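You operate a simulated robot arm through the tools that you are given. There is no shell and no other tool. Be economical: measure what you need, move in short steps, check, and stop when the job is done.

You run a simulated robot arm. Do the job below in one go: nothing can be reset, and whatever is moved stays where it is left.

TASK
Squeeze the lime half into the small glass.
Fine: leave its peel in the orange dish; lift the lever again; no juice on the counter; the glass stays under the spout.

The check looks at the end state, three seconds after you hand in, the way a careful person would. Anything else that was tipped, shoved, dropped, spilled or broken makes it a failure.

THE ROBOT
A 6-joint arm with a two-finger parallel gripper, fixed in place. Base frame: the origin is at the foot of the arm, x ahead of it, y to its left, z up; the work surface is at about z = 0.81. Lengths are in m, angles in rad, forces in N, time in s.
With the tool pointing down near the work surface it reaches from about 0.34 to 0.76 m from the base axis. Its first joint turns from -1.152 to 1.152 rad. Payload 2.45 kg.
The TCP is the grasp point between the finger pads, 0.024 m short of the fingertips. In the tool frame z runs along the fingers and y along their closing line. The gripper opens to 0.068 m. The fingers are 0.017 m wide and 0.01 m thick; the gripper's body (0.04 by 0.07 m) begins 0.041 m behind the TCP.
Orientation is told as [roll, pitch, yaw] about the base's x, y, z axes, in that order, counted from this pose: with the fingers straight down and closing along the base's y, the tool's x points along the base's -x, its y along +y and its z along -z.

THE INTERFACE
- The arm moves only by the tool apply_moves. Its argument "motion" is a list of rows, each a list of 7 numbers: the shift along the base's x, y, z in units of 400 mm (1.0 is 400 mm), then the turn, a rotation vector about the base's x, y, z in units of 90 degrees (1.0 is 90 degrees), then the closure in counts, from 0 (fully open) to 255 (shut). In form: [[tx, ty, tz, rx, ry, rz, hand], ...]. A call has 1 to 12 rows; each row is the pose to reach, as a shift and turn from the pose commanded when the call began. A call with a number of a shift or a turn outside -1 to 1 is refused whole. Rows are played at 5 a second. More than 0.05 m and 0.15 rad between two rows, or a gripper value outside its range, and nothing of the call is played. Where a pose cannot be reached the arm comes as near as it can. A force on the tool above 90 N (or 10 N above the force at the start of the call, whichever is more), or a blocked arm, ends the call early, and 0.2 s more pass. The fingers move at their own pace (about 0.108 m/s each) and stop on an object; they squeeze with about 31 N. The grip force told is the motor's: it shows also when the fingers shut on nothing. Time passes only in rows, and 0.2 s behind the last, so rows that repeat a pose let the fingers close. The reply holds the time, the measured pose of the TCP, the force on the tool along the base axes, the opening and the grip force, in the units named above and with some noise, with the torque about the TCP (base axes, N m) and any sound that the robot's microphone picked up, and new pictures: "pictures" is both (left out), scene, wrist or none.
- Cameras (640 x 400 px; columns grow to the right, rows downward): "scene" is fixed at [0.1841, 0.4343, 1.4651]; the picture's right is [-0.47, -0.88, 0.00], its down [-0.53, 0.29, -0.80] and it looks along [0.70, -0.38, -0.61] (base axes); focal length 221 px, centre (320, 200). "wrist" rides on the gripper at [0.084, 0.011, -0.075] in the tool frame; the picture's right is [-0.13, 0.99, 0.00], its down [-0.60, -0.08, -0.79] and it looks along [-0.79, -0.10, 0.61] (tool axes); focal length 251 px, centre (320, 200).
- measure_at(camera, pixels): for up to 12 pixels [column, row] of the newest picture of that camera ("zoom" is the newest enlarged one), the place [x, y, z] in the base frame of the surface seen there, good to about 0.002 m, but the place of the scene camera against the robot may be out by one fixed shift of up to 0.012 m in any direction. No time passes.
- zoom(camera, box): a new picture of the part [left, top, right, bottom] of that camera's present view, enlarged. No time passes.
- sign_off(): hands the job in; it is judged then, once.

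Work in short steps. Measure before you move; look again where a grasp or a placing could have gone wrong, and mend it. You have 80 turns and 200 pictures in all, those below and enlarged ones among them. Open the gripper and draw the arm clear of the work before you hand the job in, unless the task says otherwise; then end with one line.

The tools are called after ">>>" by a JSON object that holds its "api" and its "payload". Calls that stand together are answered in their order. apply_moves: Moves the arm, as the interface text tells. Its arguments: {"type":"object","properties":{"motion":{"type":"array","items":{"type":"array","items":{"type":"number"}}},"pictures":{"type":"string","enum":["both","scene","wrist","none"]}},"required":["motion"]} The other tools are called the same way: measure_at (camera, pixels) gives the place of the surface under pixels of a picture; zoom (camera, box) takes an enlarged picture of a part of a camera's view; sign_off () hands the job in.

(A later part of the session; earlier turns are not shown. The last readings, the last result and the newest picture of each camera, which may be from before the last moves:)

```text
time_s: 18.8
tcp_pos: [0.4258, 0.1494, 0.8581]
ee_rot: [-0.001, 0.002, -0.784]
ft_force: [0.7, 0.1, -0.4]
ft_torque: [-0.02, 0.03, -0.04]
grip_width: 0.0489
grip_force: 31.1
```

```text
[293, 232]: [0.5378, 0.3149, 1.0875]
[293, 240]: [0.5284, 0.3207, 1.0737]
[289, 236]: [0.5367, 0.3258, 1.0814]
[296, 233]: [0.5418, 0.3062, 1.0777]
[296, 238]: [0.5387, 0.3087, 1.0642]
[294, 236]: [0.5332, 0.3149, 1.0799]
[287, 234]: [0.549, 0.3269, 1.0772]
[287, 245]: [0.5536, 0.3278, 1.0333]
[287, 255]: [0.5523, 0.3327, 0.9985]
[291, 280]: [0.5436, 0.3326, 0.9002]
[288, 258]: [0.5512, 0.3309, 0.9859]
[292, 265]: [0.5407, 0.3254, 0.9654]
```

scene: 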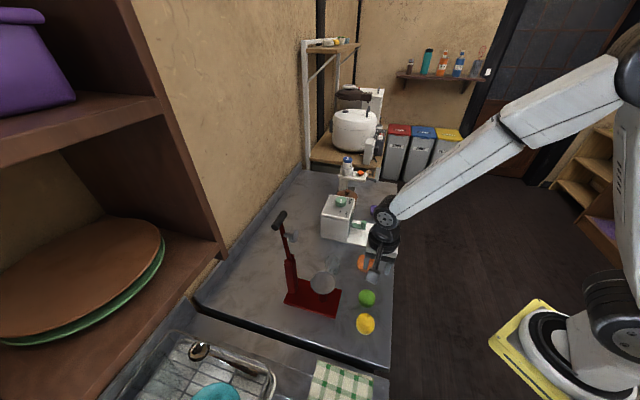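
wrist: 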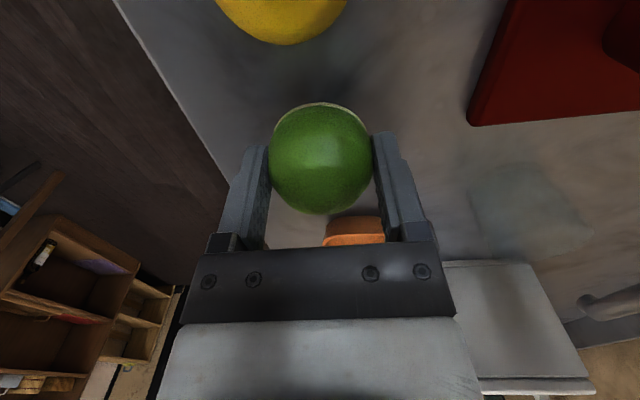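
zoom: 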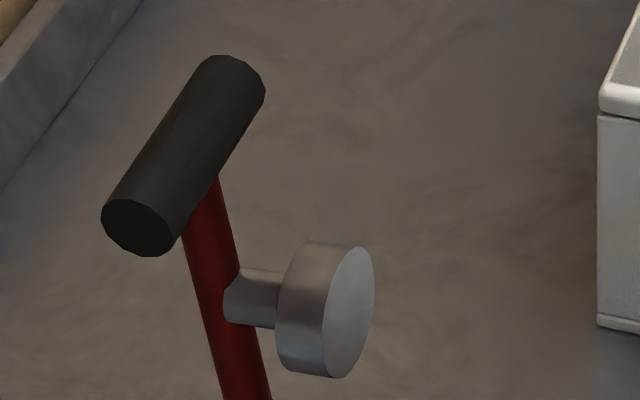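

Plunger face is ~0.07 m from the cup axis—clear for the hand. Lift to z 0.98, carry over the cup.

>>> {"api": "apply_moves", "payload": {"motion": [[0, 0, 0.1, 0, 0, 0, 200], [0, 0, 0.2, 0, 0, 0, 200], [0, 0, 0.3, 0, 0, 0, 200], [0.04, 0.0725, 0.3, 0, 0, 0, 200], [0.08, 0.145, 0.3, 0, 0, 0, 200], [0.12, 0.218, 0.3, 0, 0, 0, 200], [0.1595, 0.29, 0.3, 0, 0, 0, 200]]}}

>>> {"api": "zoom", "payload": {"camera": "scene", "box": [265, 205, 365, 305]}}

```text
time_s: 20.4
tcp_pos: [0.4876, 0.2653, 0.9777]
ee_rot: [0.0, 0.0, -0.786]
ft_force: [-0.4, -0.3, -1.0]
ft_torque: [0.01, -0.03, 0.02]
grip_width: 0.0487
grip_force: 31.1
```

scene: 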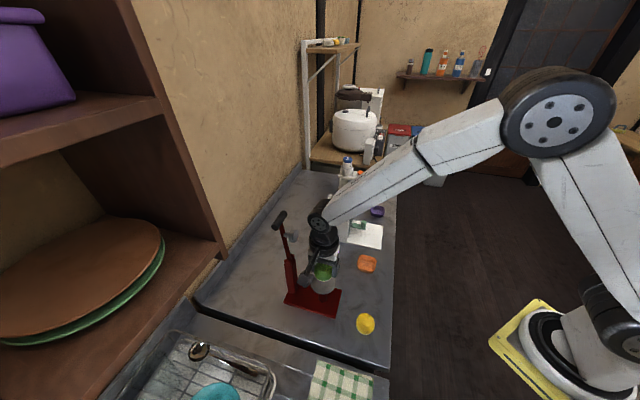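
wrist: 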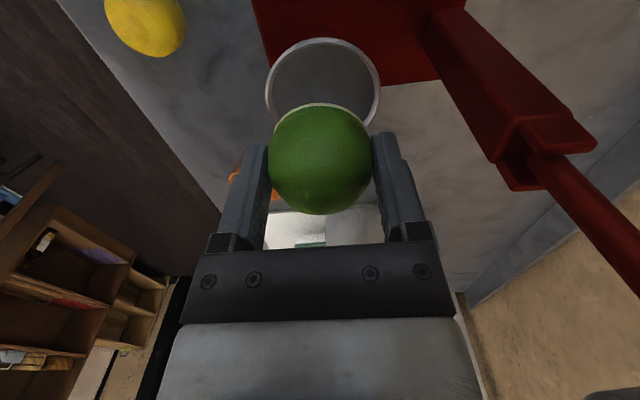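

```text
4.00 times, centred on (315, 255) of scene
```

zoom: 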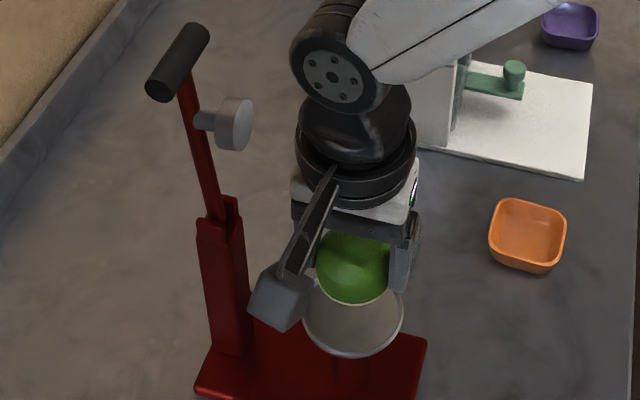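

Lateral alignment is right (cup ring centred at column 323). Lower to TCP z≈0.938 and check before release.

>>> {"api": "apply_moves", "payload": {"motion": [[0.002, -0.002, -0.04, 0, 0, 0, 200], [0.003, -0.003, -0.08, 0, 0, 0, 200], [0.003, -0.003, -0.1, 0, 0, 0, 200]]}}

>>> {"api": "zoom", "payload": {"camera": "scene", "box": [285, 235, 365, 315]}}

```text
time_s: 21.2
tcp_pos: [0.4904, 0.2644, 0.938]
ee_rot: [0.0, 0.0, -0.786]
ft_force: [0.1, 0.2, -1.3]
ft_torque: [0.0, 0.0, 0.01]
grip_width: 0.0488
grip_force: 30.5
```

scene: 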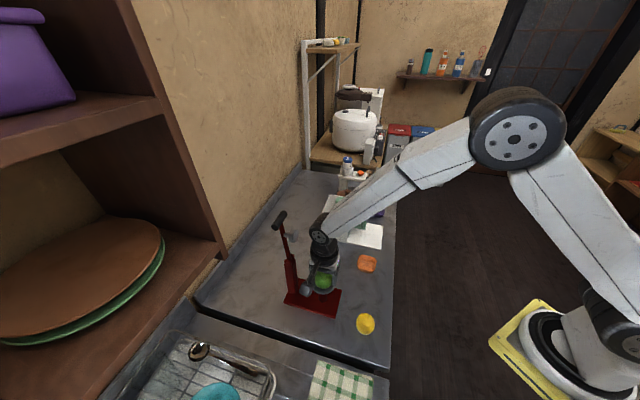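
wrist: 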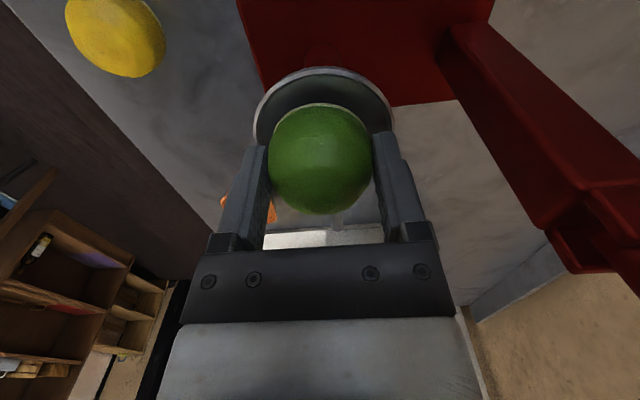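

```text
5.00 times, centred on (325, 275) of scene
```

zoom: 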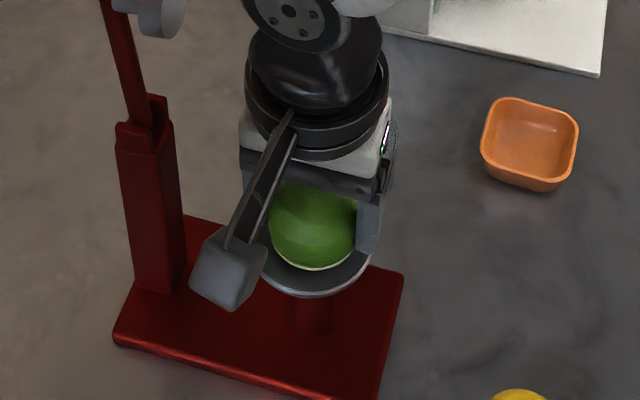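

The lime is over the cup and centred. Lower 2 mm and open.

>>> {"api": "apply_moves", "payload": {"motion": [[0, 0, -0.005, 0, 0, 0, 200], [0, 0, -0.005, 0, 0, 0, 0], [0, 0, -0.005, 0, 0, 0, 0], [0, 0, 0.05, 0, 0, 0, 0], [0, 0, 0.12, 0, 0, 0, 0], [0, 0, 0.2, 0, 0, 0, 0]]}}

>>> {"api": "zoom", "payload": {"camera": "scene", "box": [285, 235, 365, 315]}}

```text
time_s: 22.6
tcp_pos: [0.4904, 0.2606, 1.0178]
ee_rot: [0.0, -0.001, -0.785]
ft_force: [-0.3, -0.8, -0.3]
ft_torque: [-0.02, 0.01, 0.01]
grip_width: 0.0679
grip_force: 0.0
```

scene: 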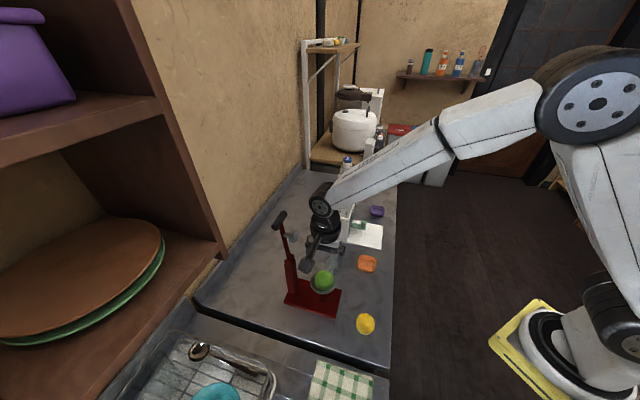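
wrist: 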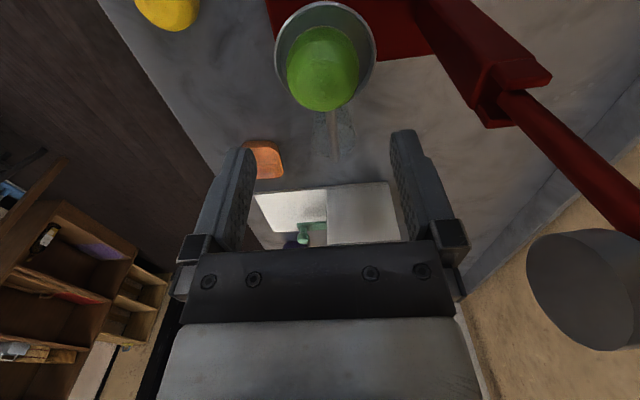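

```text
5.00 times, centred on (325, 275) of scene
```

zoom: 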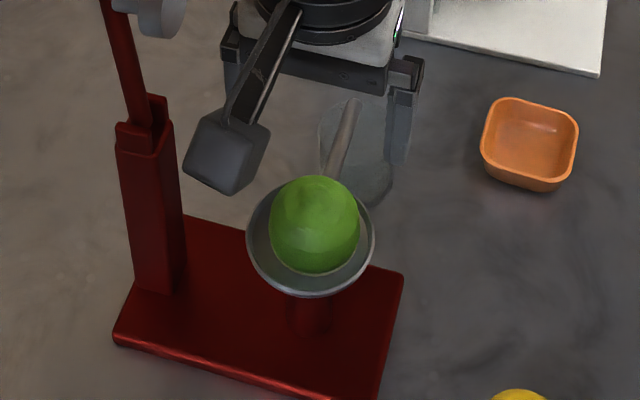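

The lime sits in the cup. Next the lever: I back off, go up and turn the wrist camera to yaw +45° to measure the handle accurately.

>>> {"api": "apply_moves", "payload": {"motion": [[-0.05, -0.05, 0, 0, 0, 0.083, 0], [-0.1, -0.1, 0, 0, 0, 0.167, 0], [-0.15, -0.15, 0.05, 0, 0, 0.25, 0], [-0.18, -0.15, 0.12, 0, 0, 0.333, 0], [-0.2, -0.15, 0.2, 0, 0, 0.417, 0], [-0.22, -0.15, 0.28, 0, 0, 0.5, 0], [-0.225, -0.15, 0.36, 0, 0, 0.583, 0], [-0.225, -0.15, 0.44, 0, 0, 0.667, 0], [-0.225, -0.15, 0.5, 0, 0, 0.75, 0], [-0.225, -0.15, 0.54, 0, 0, 0.833, 0], [-0.225, -0.15, 0.58, 0, 0, 0.917, 0], [-0.225, -0.15, 0.58, 0, 0, 1, 0]], "pictures": "wrist"}}

```text
time_s: 25.2
tcp_pos: [0.4005, 0.2032, 1.2497]
ee_rot: [0.0, 0.0, 0.787]
ft_force: [-0.4, -0.7, 1.2]
ft_torque: [-0.02, -0.01, -0.01]
grip_width: 0.0681
grip_force: 0.1
```

wrist: 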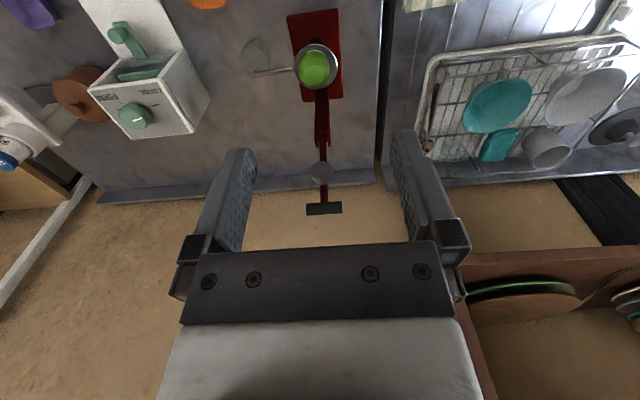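

Good view: handle at (323,208), plunger (321,170). Measure them.

>>> {"api": "zoom", "payload": {"camera": "wrist", "box": [270, 40, 370, 220]}}

>>> {"api": "measure_at", "payload": {"camera": "wrist", "pixels": [[309, 209], [338, 208], [323, 205], [323, 212], [321, 172], [313, 170], [330, 170], [323, 195], [321, 150], [321, 135], [316, 68], [330, 68]]}}

```text
2.22 times, centred on (320, 130) of wrist
```

zoom: 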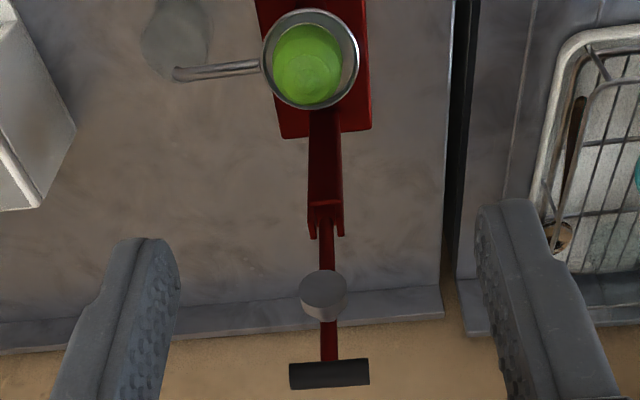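

```text
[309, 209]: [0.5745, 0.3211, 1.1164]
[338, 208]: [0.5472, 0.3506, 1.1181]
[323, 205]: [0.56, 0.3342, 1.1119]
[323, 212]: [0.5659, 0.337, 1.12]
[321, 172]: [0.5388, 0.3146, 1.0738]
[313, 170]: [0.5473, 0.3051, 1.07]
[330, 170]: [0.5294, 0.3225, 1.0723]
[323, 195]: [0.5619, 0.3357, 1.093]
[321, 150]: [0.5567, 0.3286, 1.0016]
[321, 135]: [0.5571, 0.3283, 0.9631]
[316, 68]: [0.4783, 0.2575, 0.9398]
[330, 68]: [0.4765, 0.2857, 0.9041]
```

Handle centre ≈(0.5675,0.341,1.110), radius ~0.010, half length 0.025, bar in the middle. I'll move above its (+x,−y) half with yaw −45°, keeping clear above.

>>> {"api": "apply_moves", "payload": {"motion": [[0.037, 0.026, 0, 0, 0, -0.083, 0], [0.074, 0.053, 0, 0, 0, -0.167, 0], [0.111, 0.079, 0, 0, 0, -0.25, 0], [0.148, 0.106, 0, 0, 0, -0.333, 0], [0.185, 0.132, 0, 0, 0, -0.417, 0], [0.223, 0.159, 0, 0, 0, -0.5, 0], [0.26, 0.185, 0, 0, 0, -0.583, 60], [0.297, 0.212, 0, 0, 0, -0.667, 60], [0.334, 0.238, 0, 0, 0, -0.75, 60], [0.371, 0.265, 0, 0, 0, -0.833, 60], [0.408, 0.291, -0.05, 0, 0, -0.917, 60], [0.445, 0.3175, -0.125, 0, 0, -1, 60]]}}

>>> {"api": "zoom", "payload": {"camera": "scene", "box": [250, 170, 330, 250]}}

```text
time_s: 27.8
tcp_pos: [0.5766, 0.3288, 1.2002]
ee_rot: [0.002, -0.002, -0.788]
ft_force: [0.7, 0.3, 0.1]
ft_torque: [0.02, 0.02, -0.03]
grip_width: 0.0519
grip_force: 0.2
```

scene: 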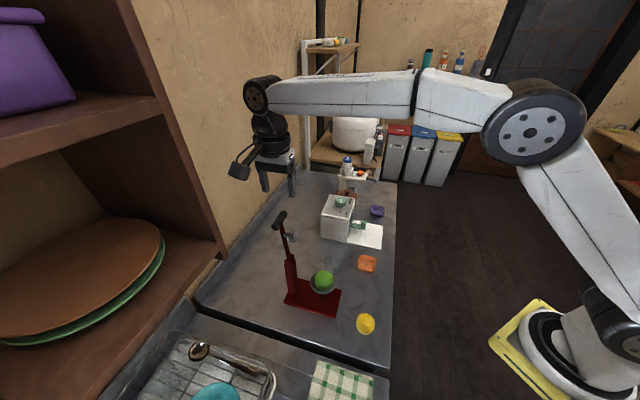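
wrist: 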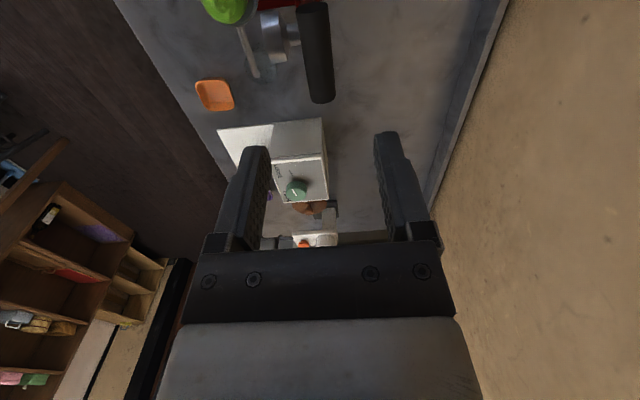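

```text
5.00 times, centred on (290, 210) of scene
```

zoom: 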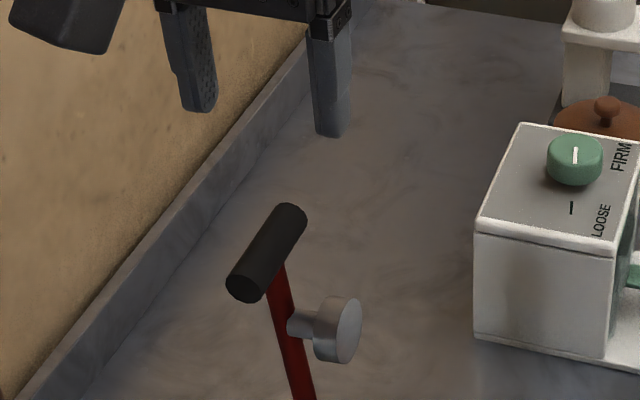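

Handle shows at (318,50) between the fingers' columns. Measure its end and axis directly.

>>> {"api": "measure_at", "payload": {"camera": "wrist", "pixels": [[320, 95], [318, 50], [313, 8], [310, 50], [327, 50]]}}

>>> {"api": "zoom", "payload": {"camera": "wrist", "box": [260, 0, 380, 110]}}

```text
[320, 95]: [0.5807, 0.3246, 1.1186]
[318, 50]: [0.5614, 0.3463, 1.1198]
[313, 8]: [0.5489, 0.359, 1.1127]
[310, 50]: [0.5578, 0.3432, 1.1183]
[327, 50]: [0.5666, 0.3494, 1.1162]
```

```text
3.64 times, centred on (320, 55) of wrist
```

zoom: 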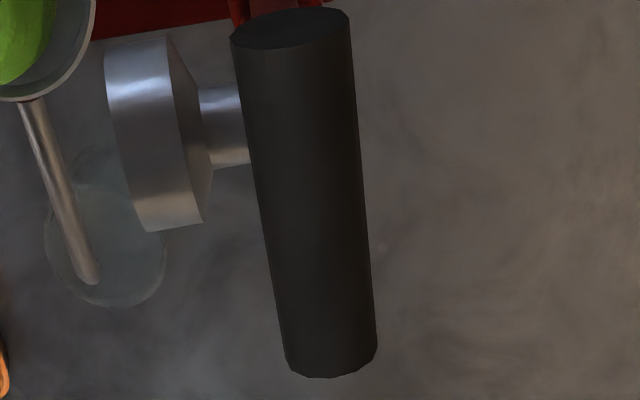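

Handle axis passes (0.566,0.3405), top z 1.120; current position is right. Descend so the fingers straddle it and close to a loose cage.

>>> {"api": "apply_moves", "payload": {"motion": [[0, 0.002, -0.08, 0, 0, 0, 60], [0, 0.002, -0.15, 0, 0, 0, 60], [0, 0.002, -0.205, 0, 0, 0, 60], [0, 0.002, -0.205, 0, 0, 0, 150], [0, 0.002, -0.205, 0, 0, 0, 150]]}}

>>> {"api": "zoom", "payload": {"camera": "scene", "box": [250, 170, 330, 250]}}

```text
time_s: 29.0
tcp_pos: [0.5784, 0.3314, 1.1167]
ee_rot: [0.0, 0.0, -0.786]
ft_force: [1.1, -0.2, 0.8]
ft_torque: [0.01, -0.04, 0.0]
grip_width: 0.0285
grip_force: 0.1
```

scene: 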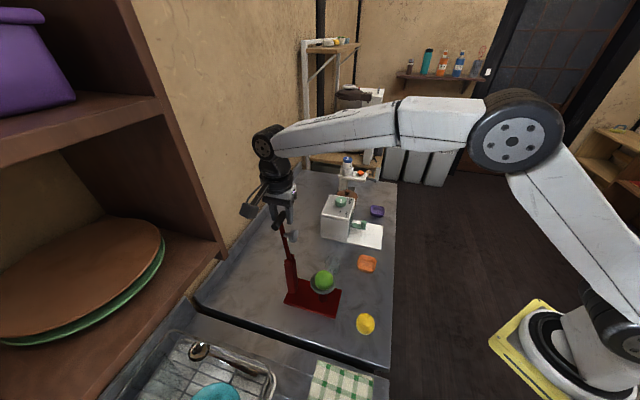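
wrist: 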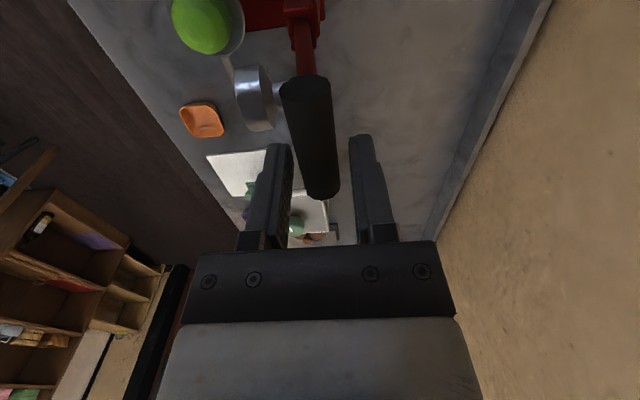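

```text
5.00 times, centred on (290, 210) of scene
```

zoom: 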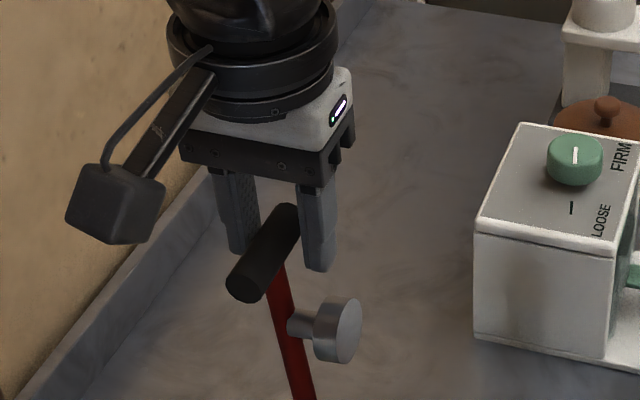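

The handle is caged. Swing it along its arc toward the cup, to about 40° from vertical, then look.

>>> {"api": "apply_moves", "payload": {"motion": [[-0.032, -0.032, 0, 0, 0, 0, 150], [-0.0652, -0.0652, -0.004, 0, 0, 0, 150], [-0.0977, -0.0977, -0.015, 0, 0, 0, 150], [-0.125, -0.125, -0.0305, 0, 0, 0, 150], [-0.1541, -0.1541, -0.0535, 0, 0, 0, 150], [-0.1776, -0.1776, -0.078, 0, 0, 0, 150]]}}

>>> {"api": "zoom", "payload": {"camera": "scene", "box": [260, 200, 360, 300]}}

```text
time_s: 30.4
tcp_pos: [0.508, 0.2591, 1.0852]
ee_rot: [0.0, -0.001, -0.785]
ft_force: [-0.1, 0.0, -0.5]
ft_torque: [-0.01, 0.03, -0.02]
grip_width: 0.028
grip_force: 0.2
```

scene: 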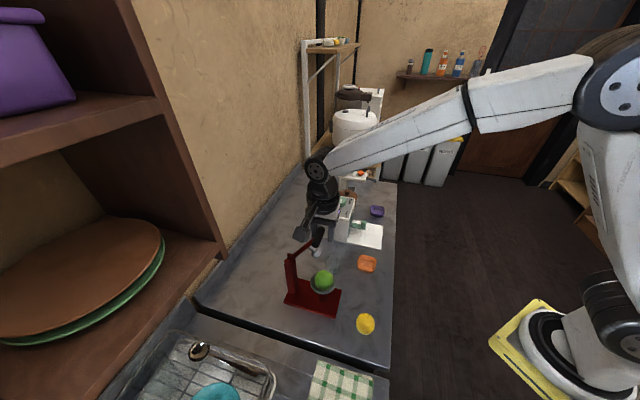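
wrist: 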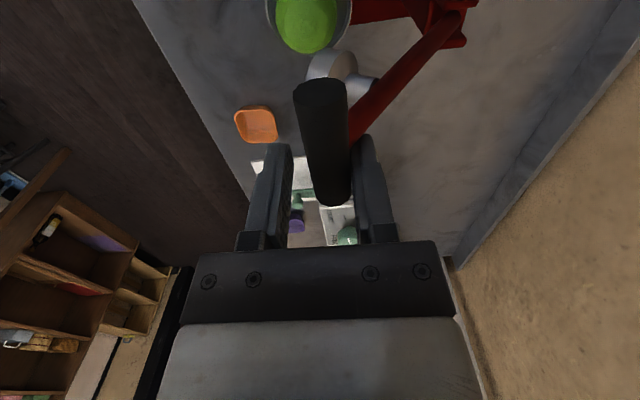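

```text
4.00 times, centred on (310, 250) of scene
```

zoom: 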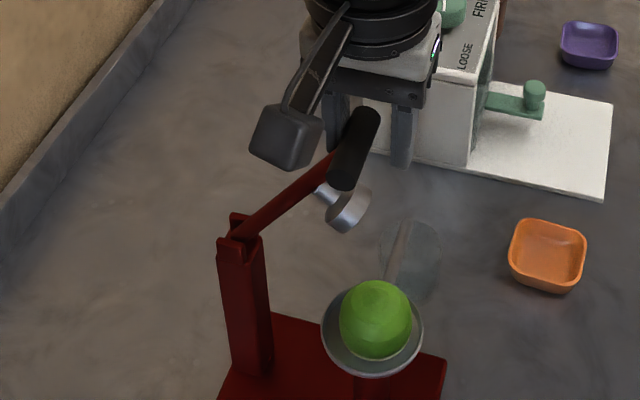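

Works: the handle rests against the rear finger. Measure it to refine the arc.

>>> {"api": "measure_at", "payload": {"camera": "wrist", "pixels": [[323, 130], [328, 190], [318, 90], [390, 85], [440, 25], [335, 65]]}}

```text
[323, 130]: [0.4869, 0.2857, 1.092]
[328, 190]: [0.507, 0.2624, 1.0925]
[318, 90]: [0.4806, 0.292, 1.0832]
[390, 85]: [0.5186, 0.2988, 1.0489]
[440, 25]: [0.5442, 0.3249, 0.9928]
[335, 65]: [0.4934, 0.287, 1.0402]
```

Model fits (pivot z≈0.975, R≈0.1355, now ~38°). Continue the arc to ~70°.

>>> {"api": "apply_moves", "payload": {"motion": [[-0.0212, -0.0212, -0.0285, 0, 0, 0, 150], [-0.0422, -0.0422, -0.0653, 0, 0, 0, 150], [-0.0574, -0.0574, -0.1005, 0, 0, 0, 150], [-0.0711, -0.0711, -0.144, 0, 0, 0, 150]]}}

>>> {"api": "zoom", "payload": {"camera": "scene", "box": [270, 220, 350, 300]}}

>>> {"api": "measure_at", "payload": {"camera": "wrist", "pixels": [[323, 130], [328, 180], [318, 90]]}}

```text
time_s: 31.4
tcp_pos: [0.4794, 0.2326, 1.0284]
ee_rot: [0.002, -0.001, -0.786]
ft_force: [2.1, -3.2, 1.8]
ft_torque: [0.02, -0.03, -0.02]
grip_width: 0.0274
grip_force: 0.1
```

scene: 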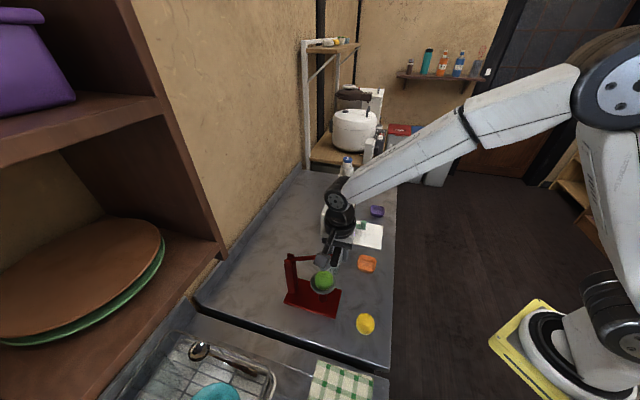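
wrist: 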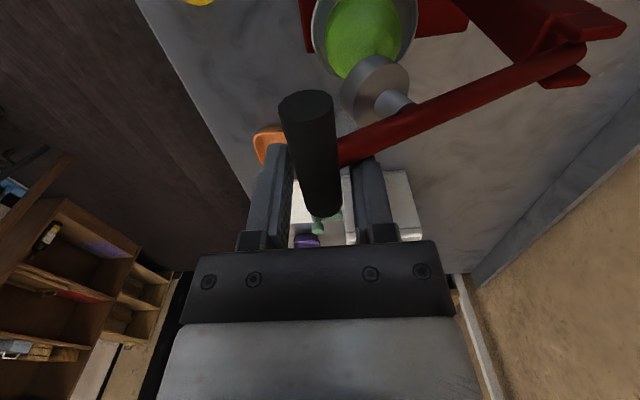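

```text
5.00 times, centred on (310, 260) of scene
```

zoom: 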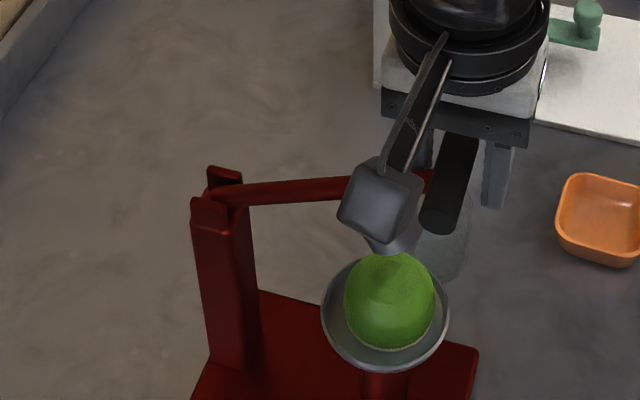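

```text
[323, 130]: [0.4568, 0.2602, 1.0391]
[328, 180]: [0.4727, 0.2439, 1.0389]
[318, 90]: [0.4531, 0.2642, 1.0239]
```

Handle is now at θ≈66°, top z≈1.039. Lift off, close the fingers and position above the handle centre (0.4665,0.2415).

>>> {"api": "apply_moves", "payload": {"motion": [[0, 0, 0.05, 0, 0, 0, 120], [0, 0, 0.1, 0, 0, 0, 120], [0, 0, 0.16, 0, 0, 0, 255], [-0.016, 0.011, 0.16, 0, 0, 0, 255], [-0.032, 0.022, 0.16, 0, 0, 0, 255], [-0.032, 0.022, 0.16, 0, 0, 0, 255]]}}

>>> {"api": "zoom", "payload": {"camera": "scene", "box": [270, 220, 350, 300]}}

```text
time_s: 32.8
tcp_pos: [0.4649, 0.241, 1.0919]
ee_rot: [0.001, -0.001, -0.786]
ft_force: [0.2, 0.7, 1.0]
ft_torque: [0.03, -0.01, 0.0]
grip_width: 0.0
grip_force: 24.0
```

scene: 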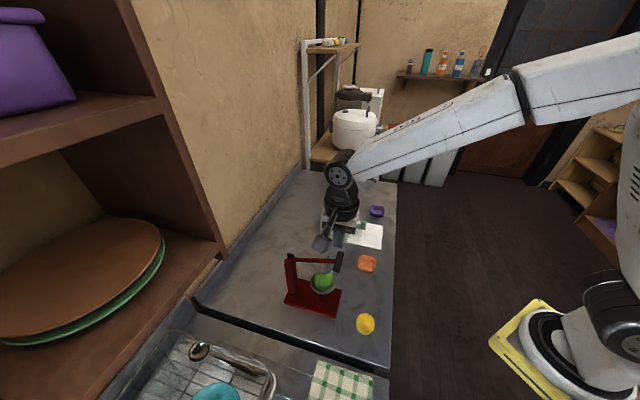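
wrist: 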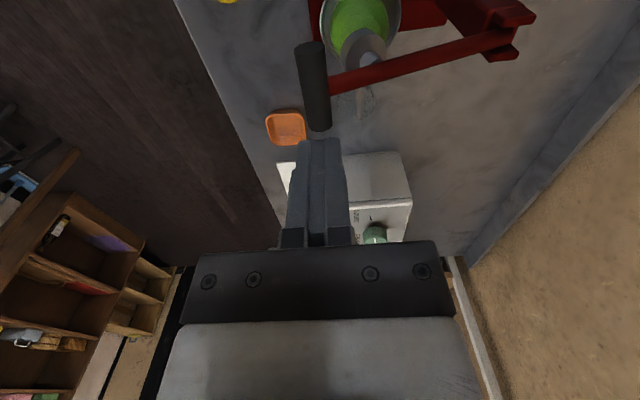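

```text
5.00 times, centred on (310, 260) of scene
```

zoom: 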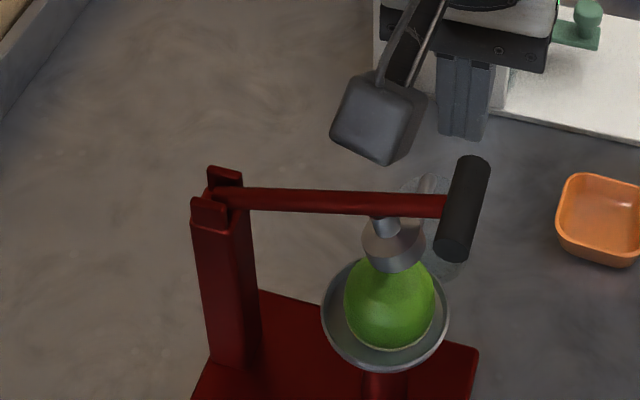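

The lever has settled with the plunger onto the lime. Measure the handle's new place.

>>> {"api": "measure_at", "payload": {"camera": "wrist", "pixels": [[315, 100], [317, 120], [312, 65], [308, 80], [321, 80], [375, 78]]}}

```text
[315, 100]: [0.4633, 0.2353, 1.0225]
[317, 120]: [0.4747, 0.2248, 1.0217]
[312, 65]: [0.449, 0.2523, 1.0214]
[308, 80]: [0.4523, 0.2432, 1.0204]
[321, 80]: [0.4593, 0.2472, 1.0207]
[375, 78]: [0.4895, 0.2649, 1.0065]
```

Handle top now z≈1.022, centre (0.462,0.237). Align and press down in small steps watching the force.

>>> {"api": "apply_moves", "payload": {"motion": [[-0.009, -0.0125, 0, 0, 0, 0, 255], [-0.009, -0.0125, -0.06, 0, 0, 0, 255], [-0.009, -0.0125, -0.11, 0, 0, 0, 255], [-0.009, -0.0125, -0.125, 0, 0, 0, 255], [-0.009, -0.0125, -0.14, 0, 0, 0, 255], [-0.009, -0.0125, -0.155, 0, 0, 0, 255], [-0.009, -0.0125, -0.17, 0, 0, 0, 255]]}}

>>> {"api": "zoom", "payload": {"camera": "scene", "box": [270, 220, 350, 300]}}

```text
time_s: 34.4
tcp_pos: [0.4631, 0.2356, 1.0256]
ee_rot: [-0.002, 0.0, -0.786]
ft_force: [-0.7, -0.6, 0.4]
ft_torque: [0.0, 0.04, 0.0]
grip_width: 0.0
grip_force: 23.5
```

scene: 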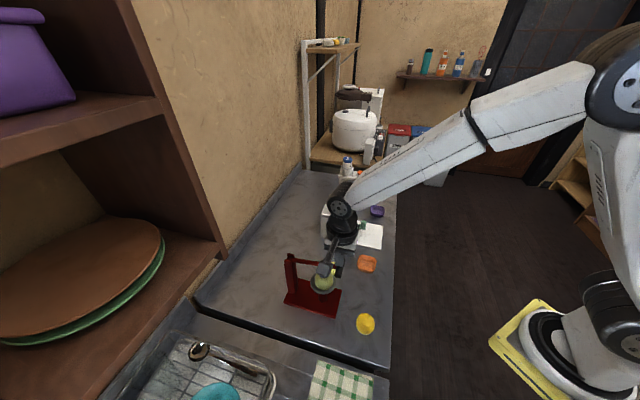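
wrist: 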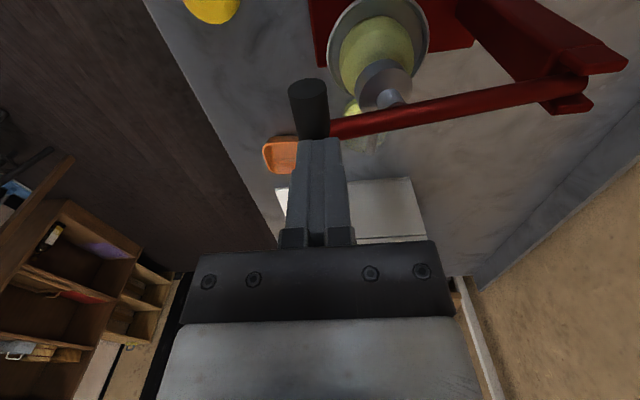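

```text
5.00 times, centred on (310, 260) of scene
```

zoom: 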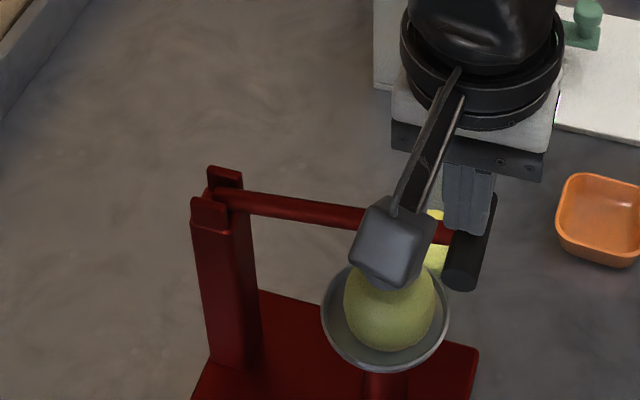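

The lime has turned pale and yellow juice appears in the glass. Zoom in to check the juice and the lever.

>>> {"api": "zoom", "payload": {"camera": "wrist", "box": [260, 0, 460, 180]}}

>>> {"api": "measure_at", "payload": {"camera": "wrist", "pixels": [[310, 110], [308, 90], [430, 112], [360, 50], [372, 140]]}}

```text
2.22 times, centred on (360, 90) of wrist
```

zoom: 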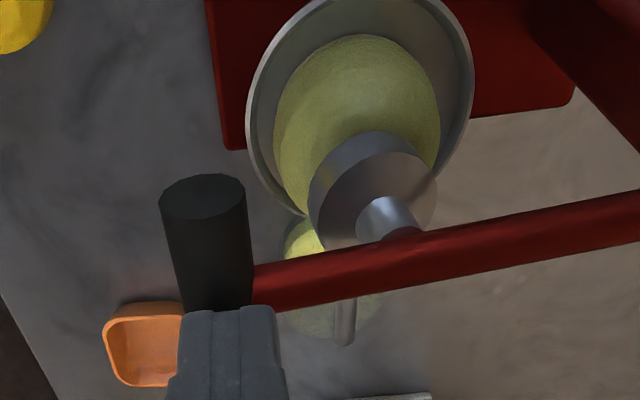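

```text
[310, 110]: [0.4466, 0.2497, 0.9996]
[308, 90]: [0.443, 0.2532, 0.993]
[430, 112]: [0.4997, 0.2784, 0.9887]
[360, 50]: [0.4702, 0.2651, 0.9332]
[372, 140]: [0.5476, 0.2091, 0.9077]
```

Juice is in the glass; the handle is at z≈1.0. Press a bit further to make sure the squeeze is complete.

>>> {"api": "apply_moves", "payload": {"motion": [[0, 0, -0.015, 0, 0, 0, 255], [0, 0, -0.03, 0, 0, 0, 255], [0, 0, -0.045, 0, 0, 0, 255], [0, 0, -0.06, 0, 0, 0, 255]]}}

>>> {"api": "zoom", "payload": {"camera": "wrist", "box": [260, 0, 460, 180]}}

```text
time_s: 35.3
tcp_pos: [0.4637, 0.2362, 1.0151]
ee_rot: [0.005, -0.002, -0.785]
ft_force: [-16.0, -8.5, 28.8]
ft_torque: [-0.27, 0.46, -0.02]
grip_width: 0.0
grip_force: 24.2
stopped in row 4: the force on the tool passed its limit at 103 N (the readings are from after the stop); the commanded pose is now the measured one
```

scene: 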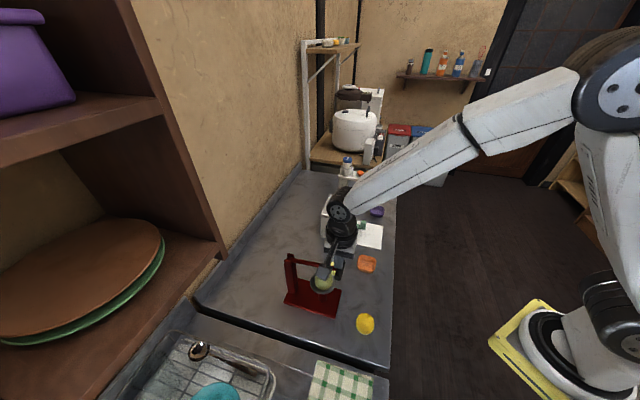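
wrist: 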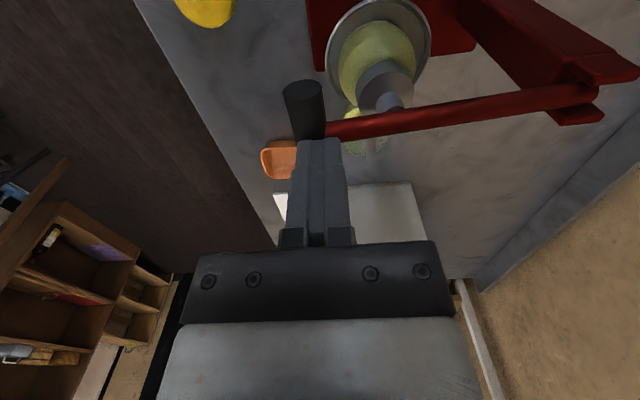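

```text
2.22 times, centred on (360, 90) of wrist
```

zoom: 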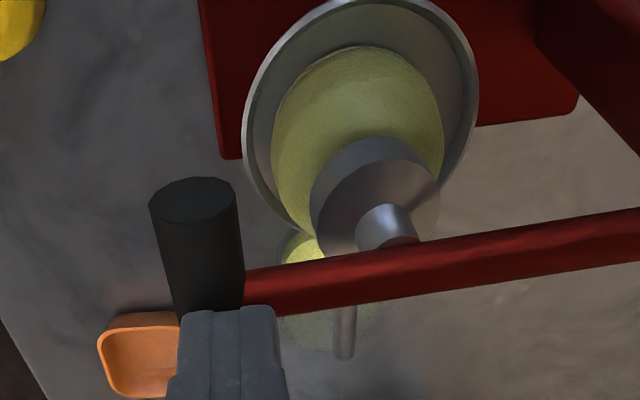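

Hard stop reached at 103 N, lever fully down. Now lift off, and straddle the handle's (+x,−y) half to raise the lever.

>>> {"api": "apply_moves", "payload": {"motion": [[0, 0, 0.05, 0, 0, 0, 255], [0, 0, 0.12, 0, 0, 0, 100], [0.019, -0.028, 0.12, 0, 0, 0, 100], [0.019, -0.028, 0.12, 0, 0, 0, 100]]}}

>>> {"api": "zoom", "payload": {"camera": "wrist", "box": [260, 0, 460, 180]}}

>>> {"api": "measure_at", "payload": {"camera": "wrist", "pixels": [[310, 100], [315, 130], [308, 75], [320, 100], [303, 100]]}}

```text
time_s: 36.3
tcp_pos: [0.4721, 0.2265, 1.0621]
ee_rot: [0.008, -0.003, -0.786]
ft_force: [0.6, -0.3, 0.5]
ft_torque: [0.01, 0.0, 0.02]
grip_width: 0.0415
grip_force: 0.1
```

scene: 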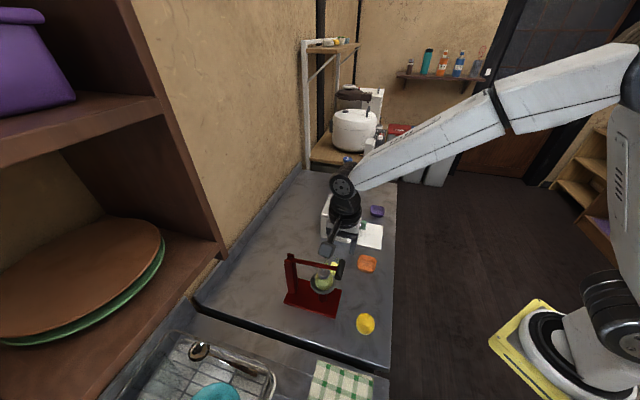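
wrist: 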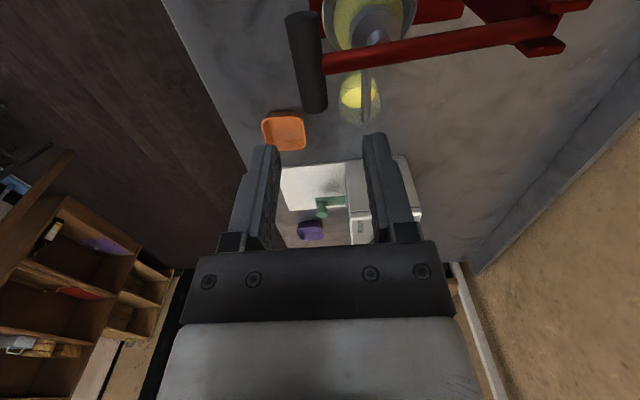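

```text
2.22 times, centred on (360, 90) of wrist
```

zoom: 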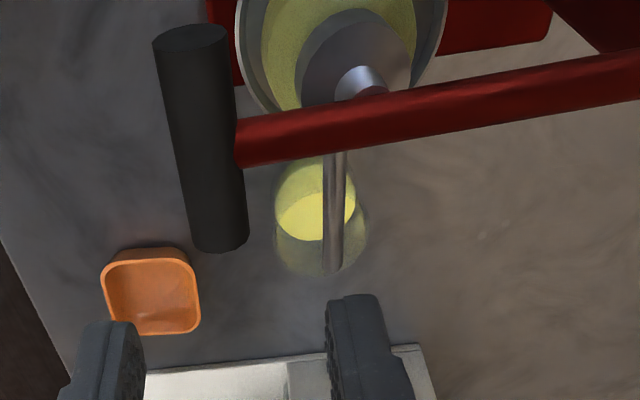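

```text
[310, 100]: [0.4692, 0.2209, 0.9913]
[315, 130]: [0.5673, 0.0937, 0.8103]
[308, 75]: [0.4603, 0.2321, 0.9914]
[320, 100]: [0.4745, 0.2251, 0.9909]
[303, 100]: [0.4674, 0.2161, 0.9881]
```

Juice (yellow) is in the glass, none on the counter. Handle top z 0.991; align (−3 mm each) and descend around it, then close.

>>> {"api": "apply_moves", "payload": {"motion": [[-0.008, -0.009, -0.05, 0, 0, 0, 100], [-0.008, -0.009, -0.12, 0, 0, 0, 100], [-0.008, -0.009, -0.175, 0, 0, 0, 100], [-0.008, -0.009, -0.175, 0, 0, 0, 200], [-0.008, -0.009, -0.175, 0, 0, 0, 200]]}}

>>> {"api": "zoom", "payload": {"camera": "wrist", "box": [220, 40, 420, 240]}}

```text
time_s: 37.5
tcp_pos: [0.4682, 0.2231, 0.9905]
ee_rot: [0.008, -0.003, -0.787]
ft_force: [19.5, -9.0, 0.5]
ft_torque: [0.07, -0.38, -0.25]
grip_width: 0.0203
grip_force: 3.2
```

scene: 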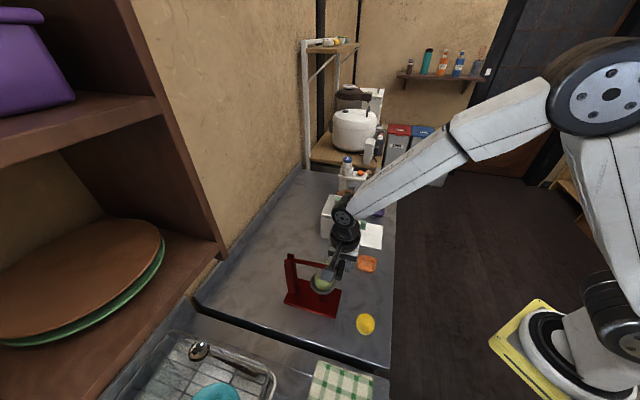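
wrist: 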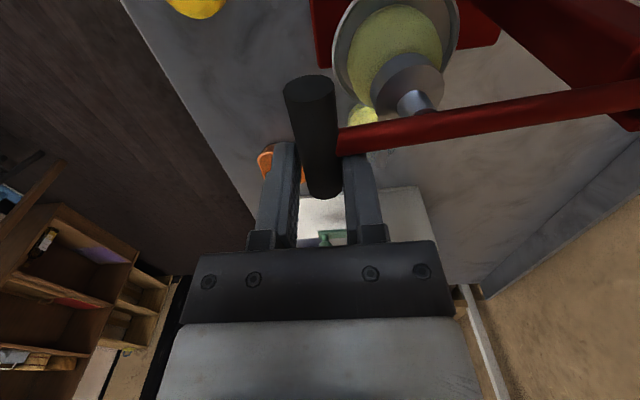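

```text
2.00 times, centred on (320, 140) of wrist
```

zoom: 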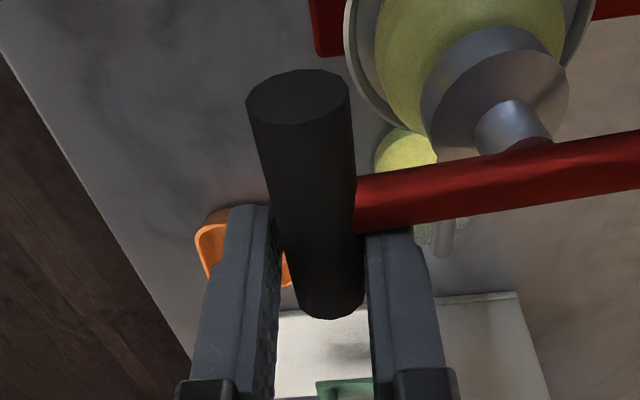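

A side force of ~20 N suggests the rear finger rubs the bar. Open slightly, shift 3 mm away along the handle and re-close.

>>> {"api": "apply_moves", "payload": {"motion": [[0, 0, 0, 0, 0, 0, 150], [0.006, -0.006, 0, 0, 0, 0, 150], [0.006, -0.006, 0, 0, 0, 0, 230], [0.006, -0.006, 0, 0, 0, 0, 230]], "pictures": "wrist"}}

>>> {"api": "zoom", "payload": {"camera": "wrist", "box": [220, 40, 420, 240]}}

```text
time_s: 38.5
tcp_pos: [0.47, 0.2226, 0.9907]
ee_rot: [0.009, -0.003, -0.785]
ft_force: [4.5, 24.2, -5.5]
ft_torque: [0.53, 0.49, 0.03]
grip_width: 0.0173
grip_force: 35.9
```

wrist: 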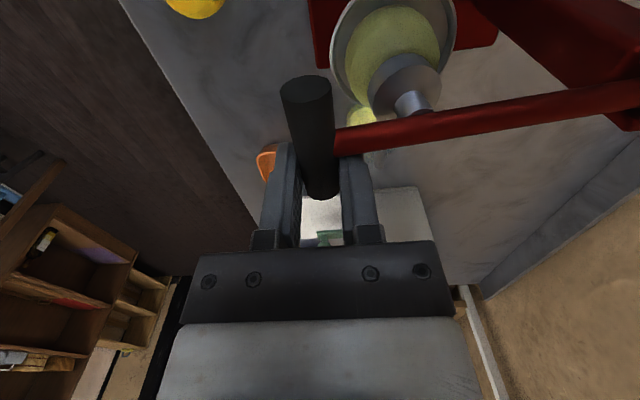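

```text
2.00 times, centred on (320, 140) of wrist
```

zoom: 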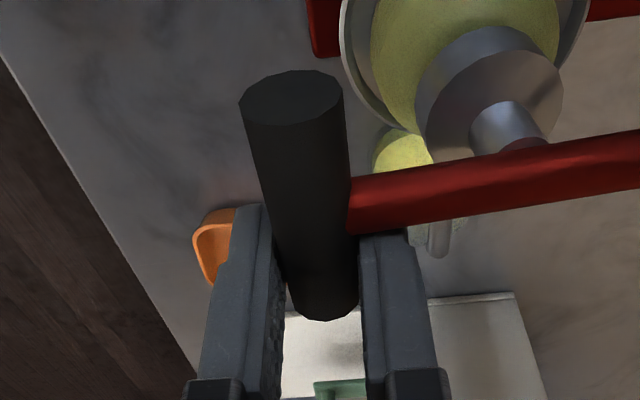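

Now a ~20 N pull along (+,+): the handle sits slightly toward the post. Shift 2 mm that way, then begin lifting gently along the arc.

>>> {"api": "apply_moves", "payload": {"motion": [[0.0035, 0.0035, 0, 0, 0, 0, 230], [0.0035, 0.0035, 0, 0, 0, 0, 230]], "pictures": "none"}}

```text
time_s: 39.1
tcp_pos: [0.4697, 0.2235, 0.9891]
ee_rot: [0.004, -0.002, -0.784]
ft_force: [-10.2, 31.4, -1.8]
ft_torque: [0.32, 0.13, 0.02]
grip_width: 0.0177
grip_force: 35.2
```

Residual friction stress remains; relax the grip and re-close in place to clear it.

>>> {"api": "apply_moves", "payload": {"motion": [[0, 0, 0, 0, 0, 0, 130], [0, 0, 0, 0, 0, 0, 130], [0, 0, 0, 0, 0, 0, 130]]}}

>>> {"api": "measure_at", "payload": {"camera": "wrist", "pixels": [[318, 130], [310, 100], [322, 175], [302, 120], [333, 120]]}}

>>> {"api": "zoom", "payload": {"camera": "wrist", "box": [220, 40, 420, 240]}}

```text
time_s: 39.9
tcp_pos: [0.4714, 0.2211, 0.9899]
ee_rot: [0.006, -0.002, -0.785]
ft_force: [-0.5, 0.1, 0.0]
ft_torque: [-0.02, -0.01, 0.01]
grip_width: 0.0333
grip_force: 0.1
```

scene: 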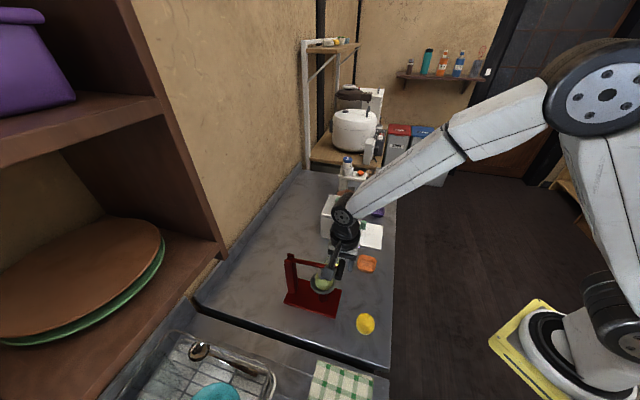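
wrist: 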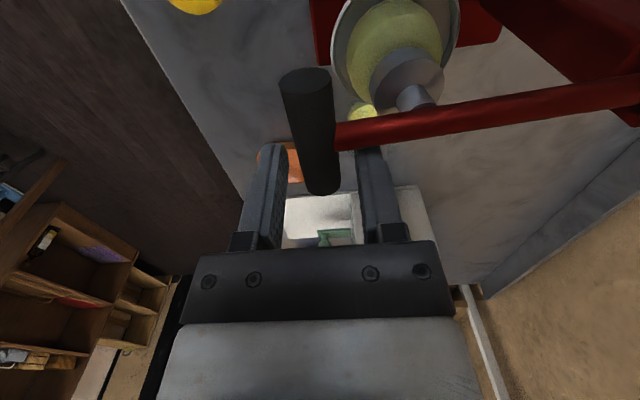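

```text
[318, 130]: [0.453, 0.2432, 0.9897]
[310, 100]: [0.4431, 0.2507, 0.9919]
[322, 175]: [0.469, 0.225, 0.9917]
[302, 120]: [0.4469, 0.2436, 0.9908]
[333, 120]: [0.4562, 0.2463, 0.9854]
```

```text
2.00 times, centred on (320, 140) of wrist
```

zoom: 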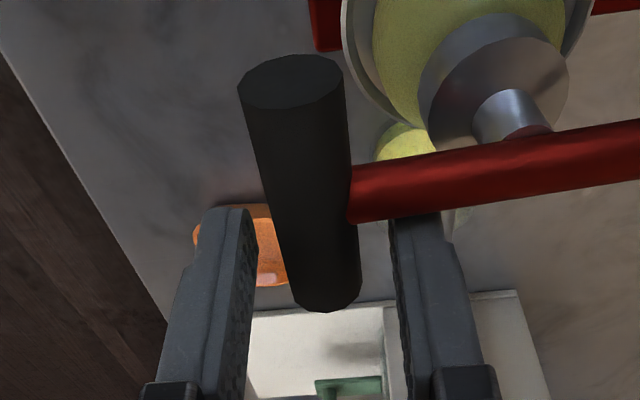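

Forces zero with open fingers; the handle axis is ~2 mm toward (+,+). Shift that, close, and lift along the arc.

>>> {"api": "apply_moves", "payload": {"motion": [[0.004, 0.004, 0, 0, 0, 0, 130], [0.004, 0.004, 0, 0, 0, 0, 200], [0.004, 0.004, 0, 0, 0, 0, 200], [0.004, 0.004, 0, 0, 0, 0, 200]], "pictures": "none"}}

```text
time_s: 40.9
tcp_pos: [0.4744, 0.2239, 0.9896]
ee_rot: [0.004, -0.002, -0.784]
ft_force: [-5.8, -8.3, 1.8]
ft_torque: [-0.04, 0.11, 0.05]
grip_width: 0.0221
grip_force: 4.4
```

Side force is now small (~10 N). Lift along the arc to φ≈20° with grip tightened.

>>> {"api": "apply_moves", "payload": {"motion": [[0, 0, 0, 0, 0, 0, 230], [0.001, 0.001, 0.02, 0, 0, 0, 230], [0.0035, 0.0035, 0.044, 0, 0, 0, 230], [0.008, 0.008, 0.073, 0, 0, 0, 230], [0.0143, 0.0143, 0.101, 0, 0, 0, 230]]}}

>>> {"api": "zoom", "payload": {"camera": "scene", "box": [270, 220, 350, 300]}}

```text
time_s: 42.1
tcp_pos: [0.479, 0.2294, 1.0305]
ee_rot: [0.006, -0.002, -0.785]
ft_force: [-16.1, -9.1, 4.1]
ft_torque: [-0.17, 0.17, -0.04]
grip_width: 0.0207
grip_force: 9.0
```

scene: 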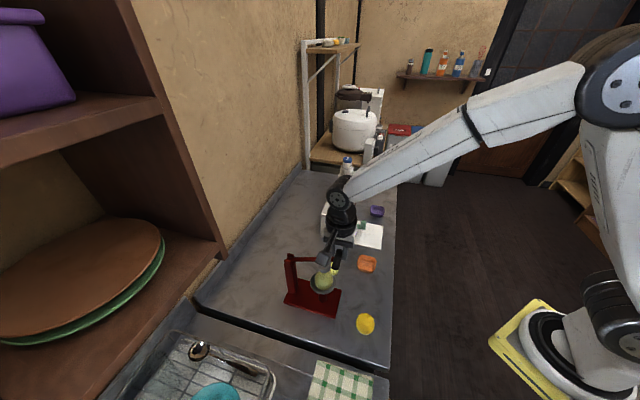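
wrist: 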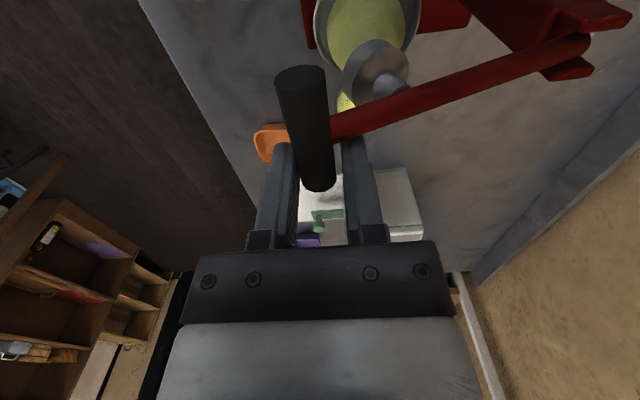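

```text
5.00 times, centred on (310, 260) of scene
```

zoom: 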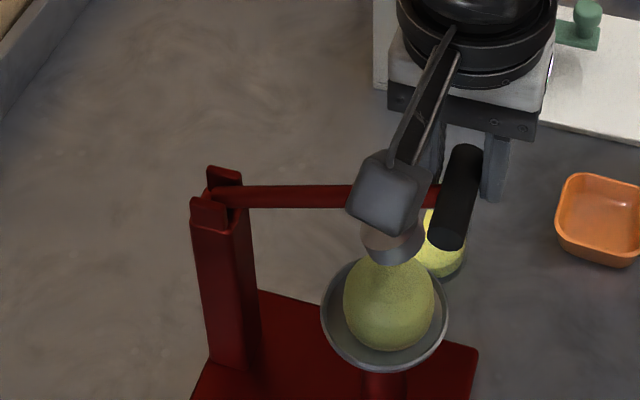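

Lever follows. Continue the arc, loosening into a cage past 60°, until the lever leans back at its rest.

>>> {"api": "apply_moves", "payload": {"motion": [[0.0137, 0.0137, 0.054, 0, 0, 0, 230], [0.0375, 0.0375, 0.102, 0, 0, 0, 230], [0.069, 0.069, 0.144, 0, 0, 0, 230], [0.103, 0.103, 0.1775, 0, 0, 0, 200], [0.141, 0.141, 0.2025, 0, 0, 0, 170], [0.1815, 0.1815, 0.218, 0, 0, 0, 150], [0.223, 0.223, 0.223, 0, 0, 0, 150], [0.2487, 0.2487, 0.222, 0, 0, 0, 150], [0.256, 0.256, 0.222, 0, 0, 0, 150]]}}

>>> {"api": "zoom", "payload": {"camera": "scene", "box": [250, 180, 370, 300]}}

```text
time_s: 44.1
tcp_pos: [0.5824, 0.3316, 1.119]
ee_rot: [0.007, -0.001, -0.787]
ft_force: [-0.6, -0.7, -0.7]
ft_torque: [-0.06, -0.01, -0.08]
grip_width: 0.0283
grip_force: 0.1
```

scene: 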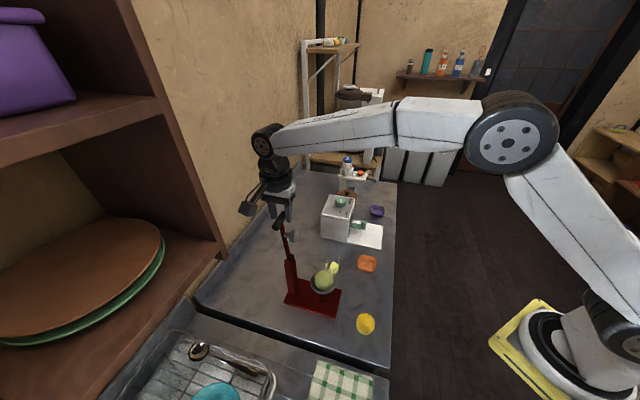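
wrist: 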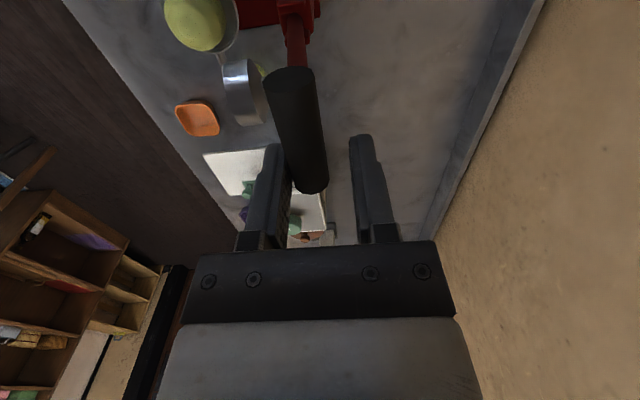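

```text
3.33 times, centred on (310, 240) of scene
```

zoom: 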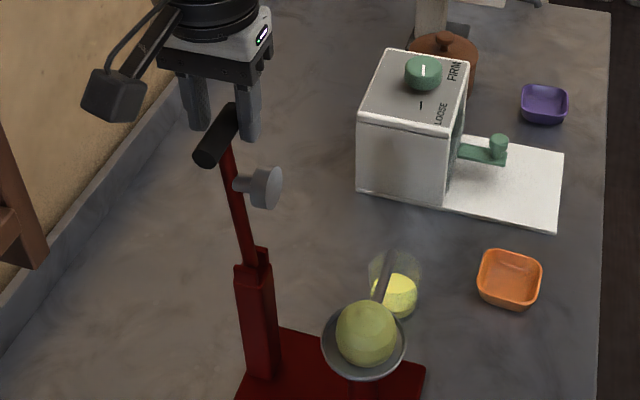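

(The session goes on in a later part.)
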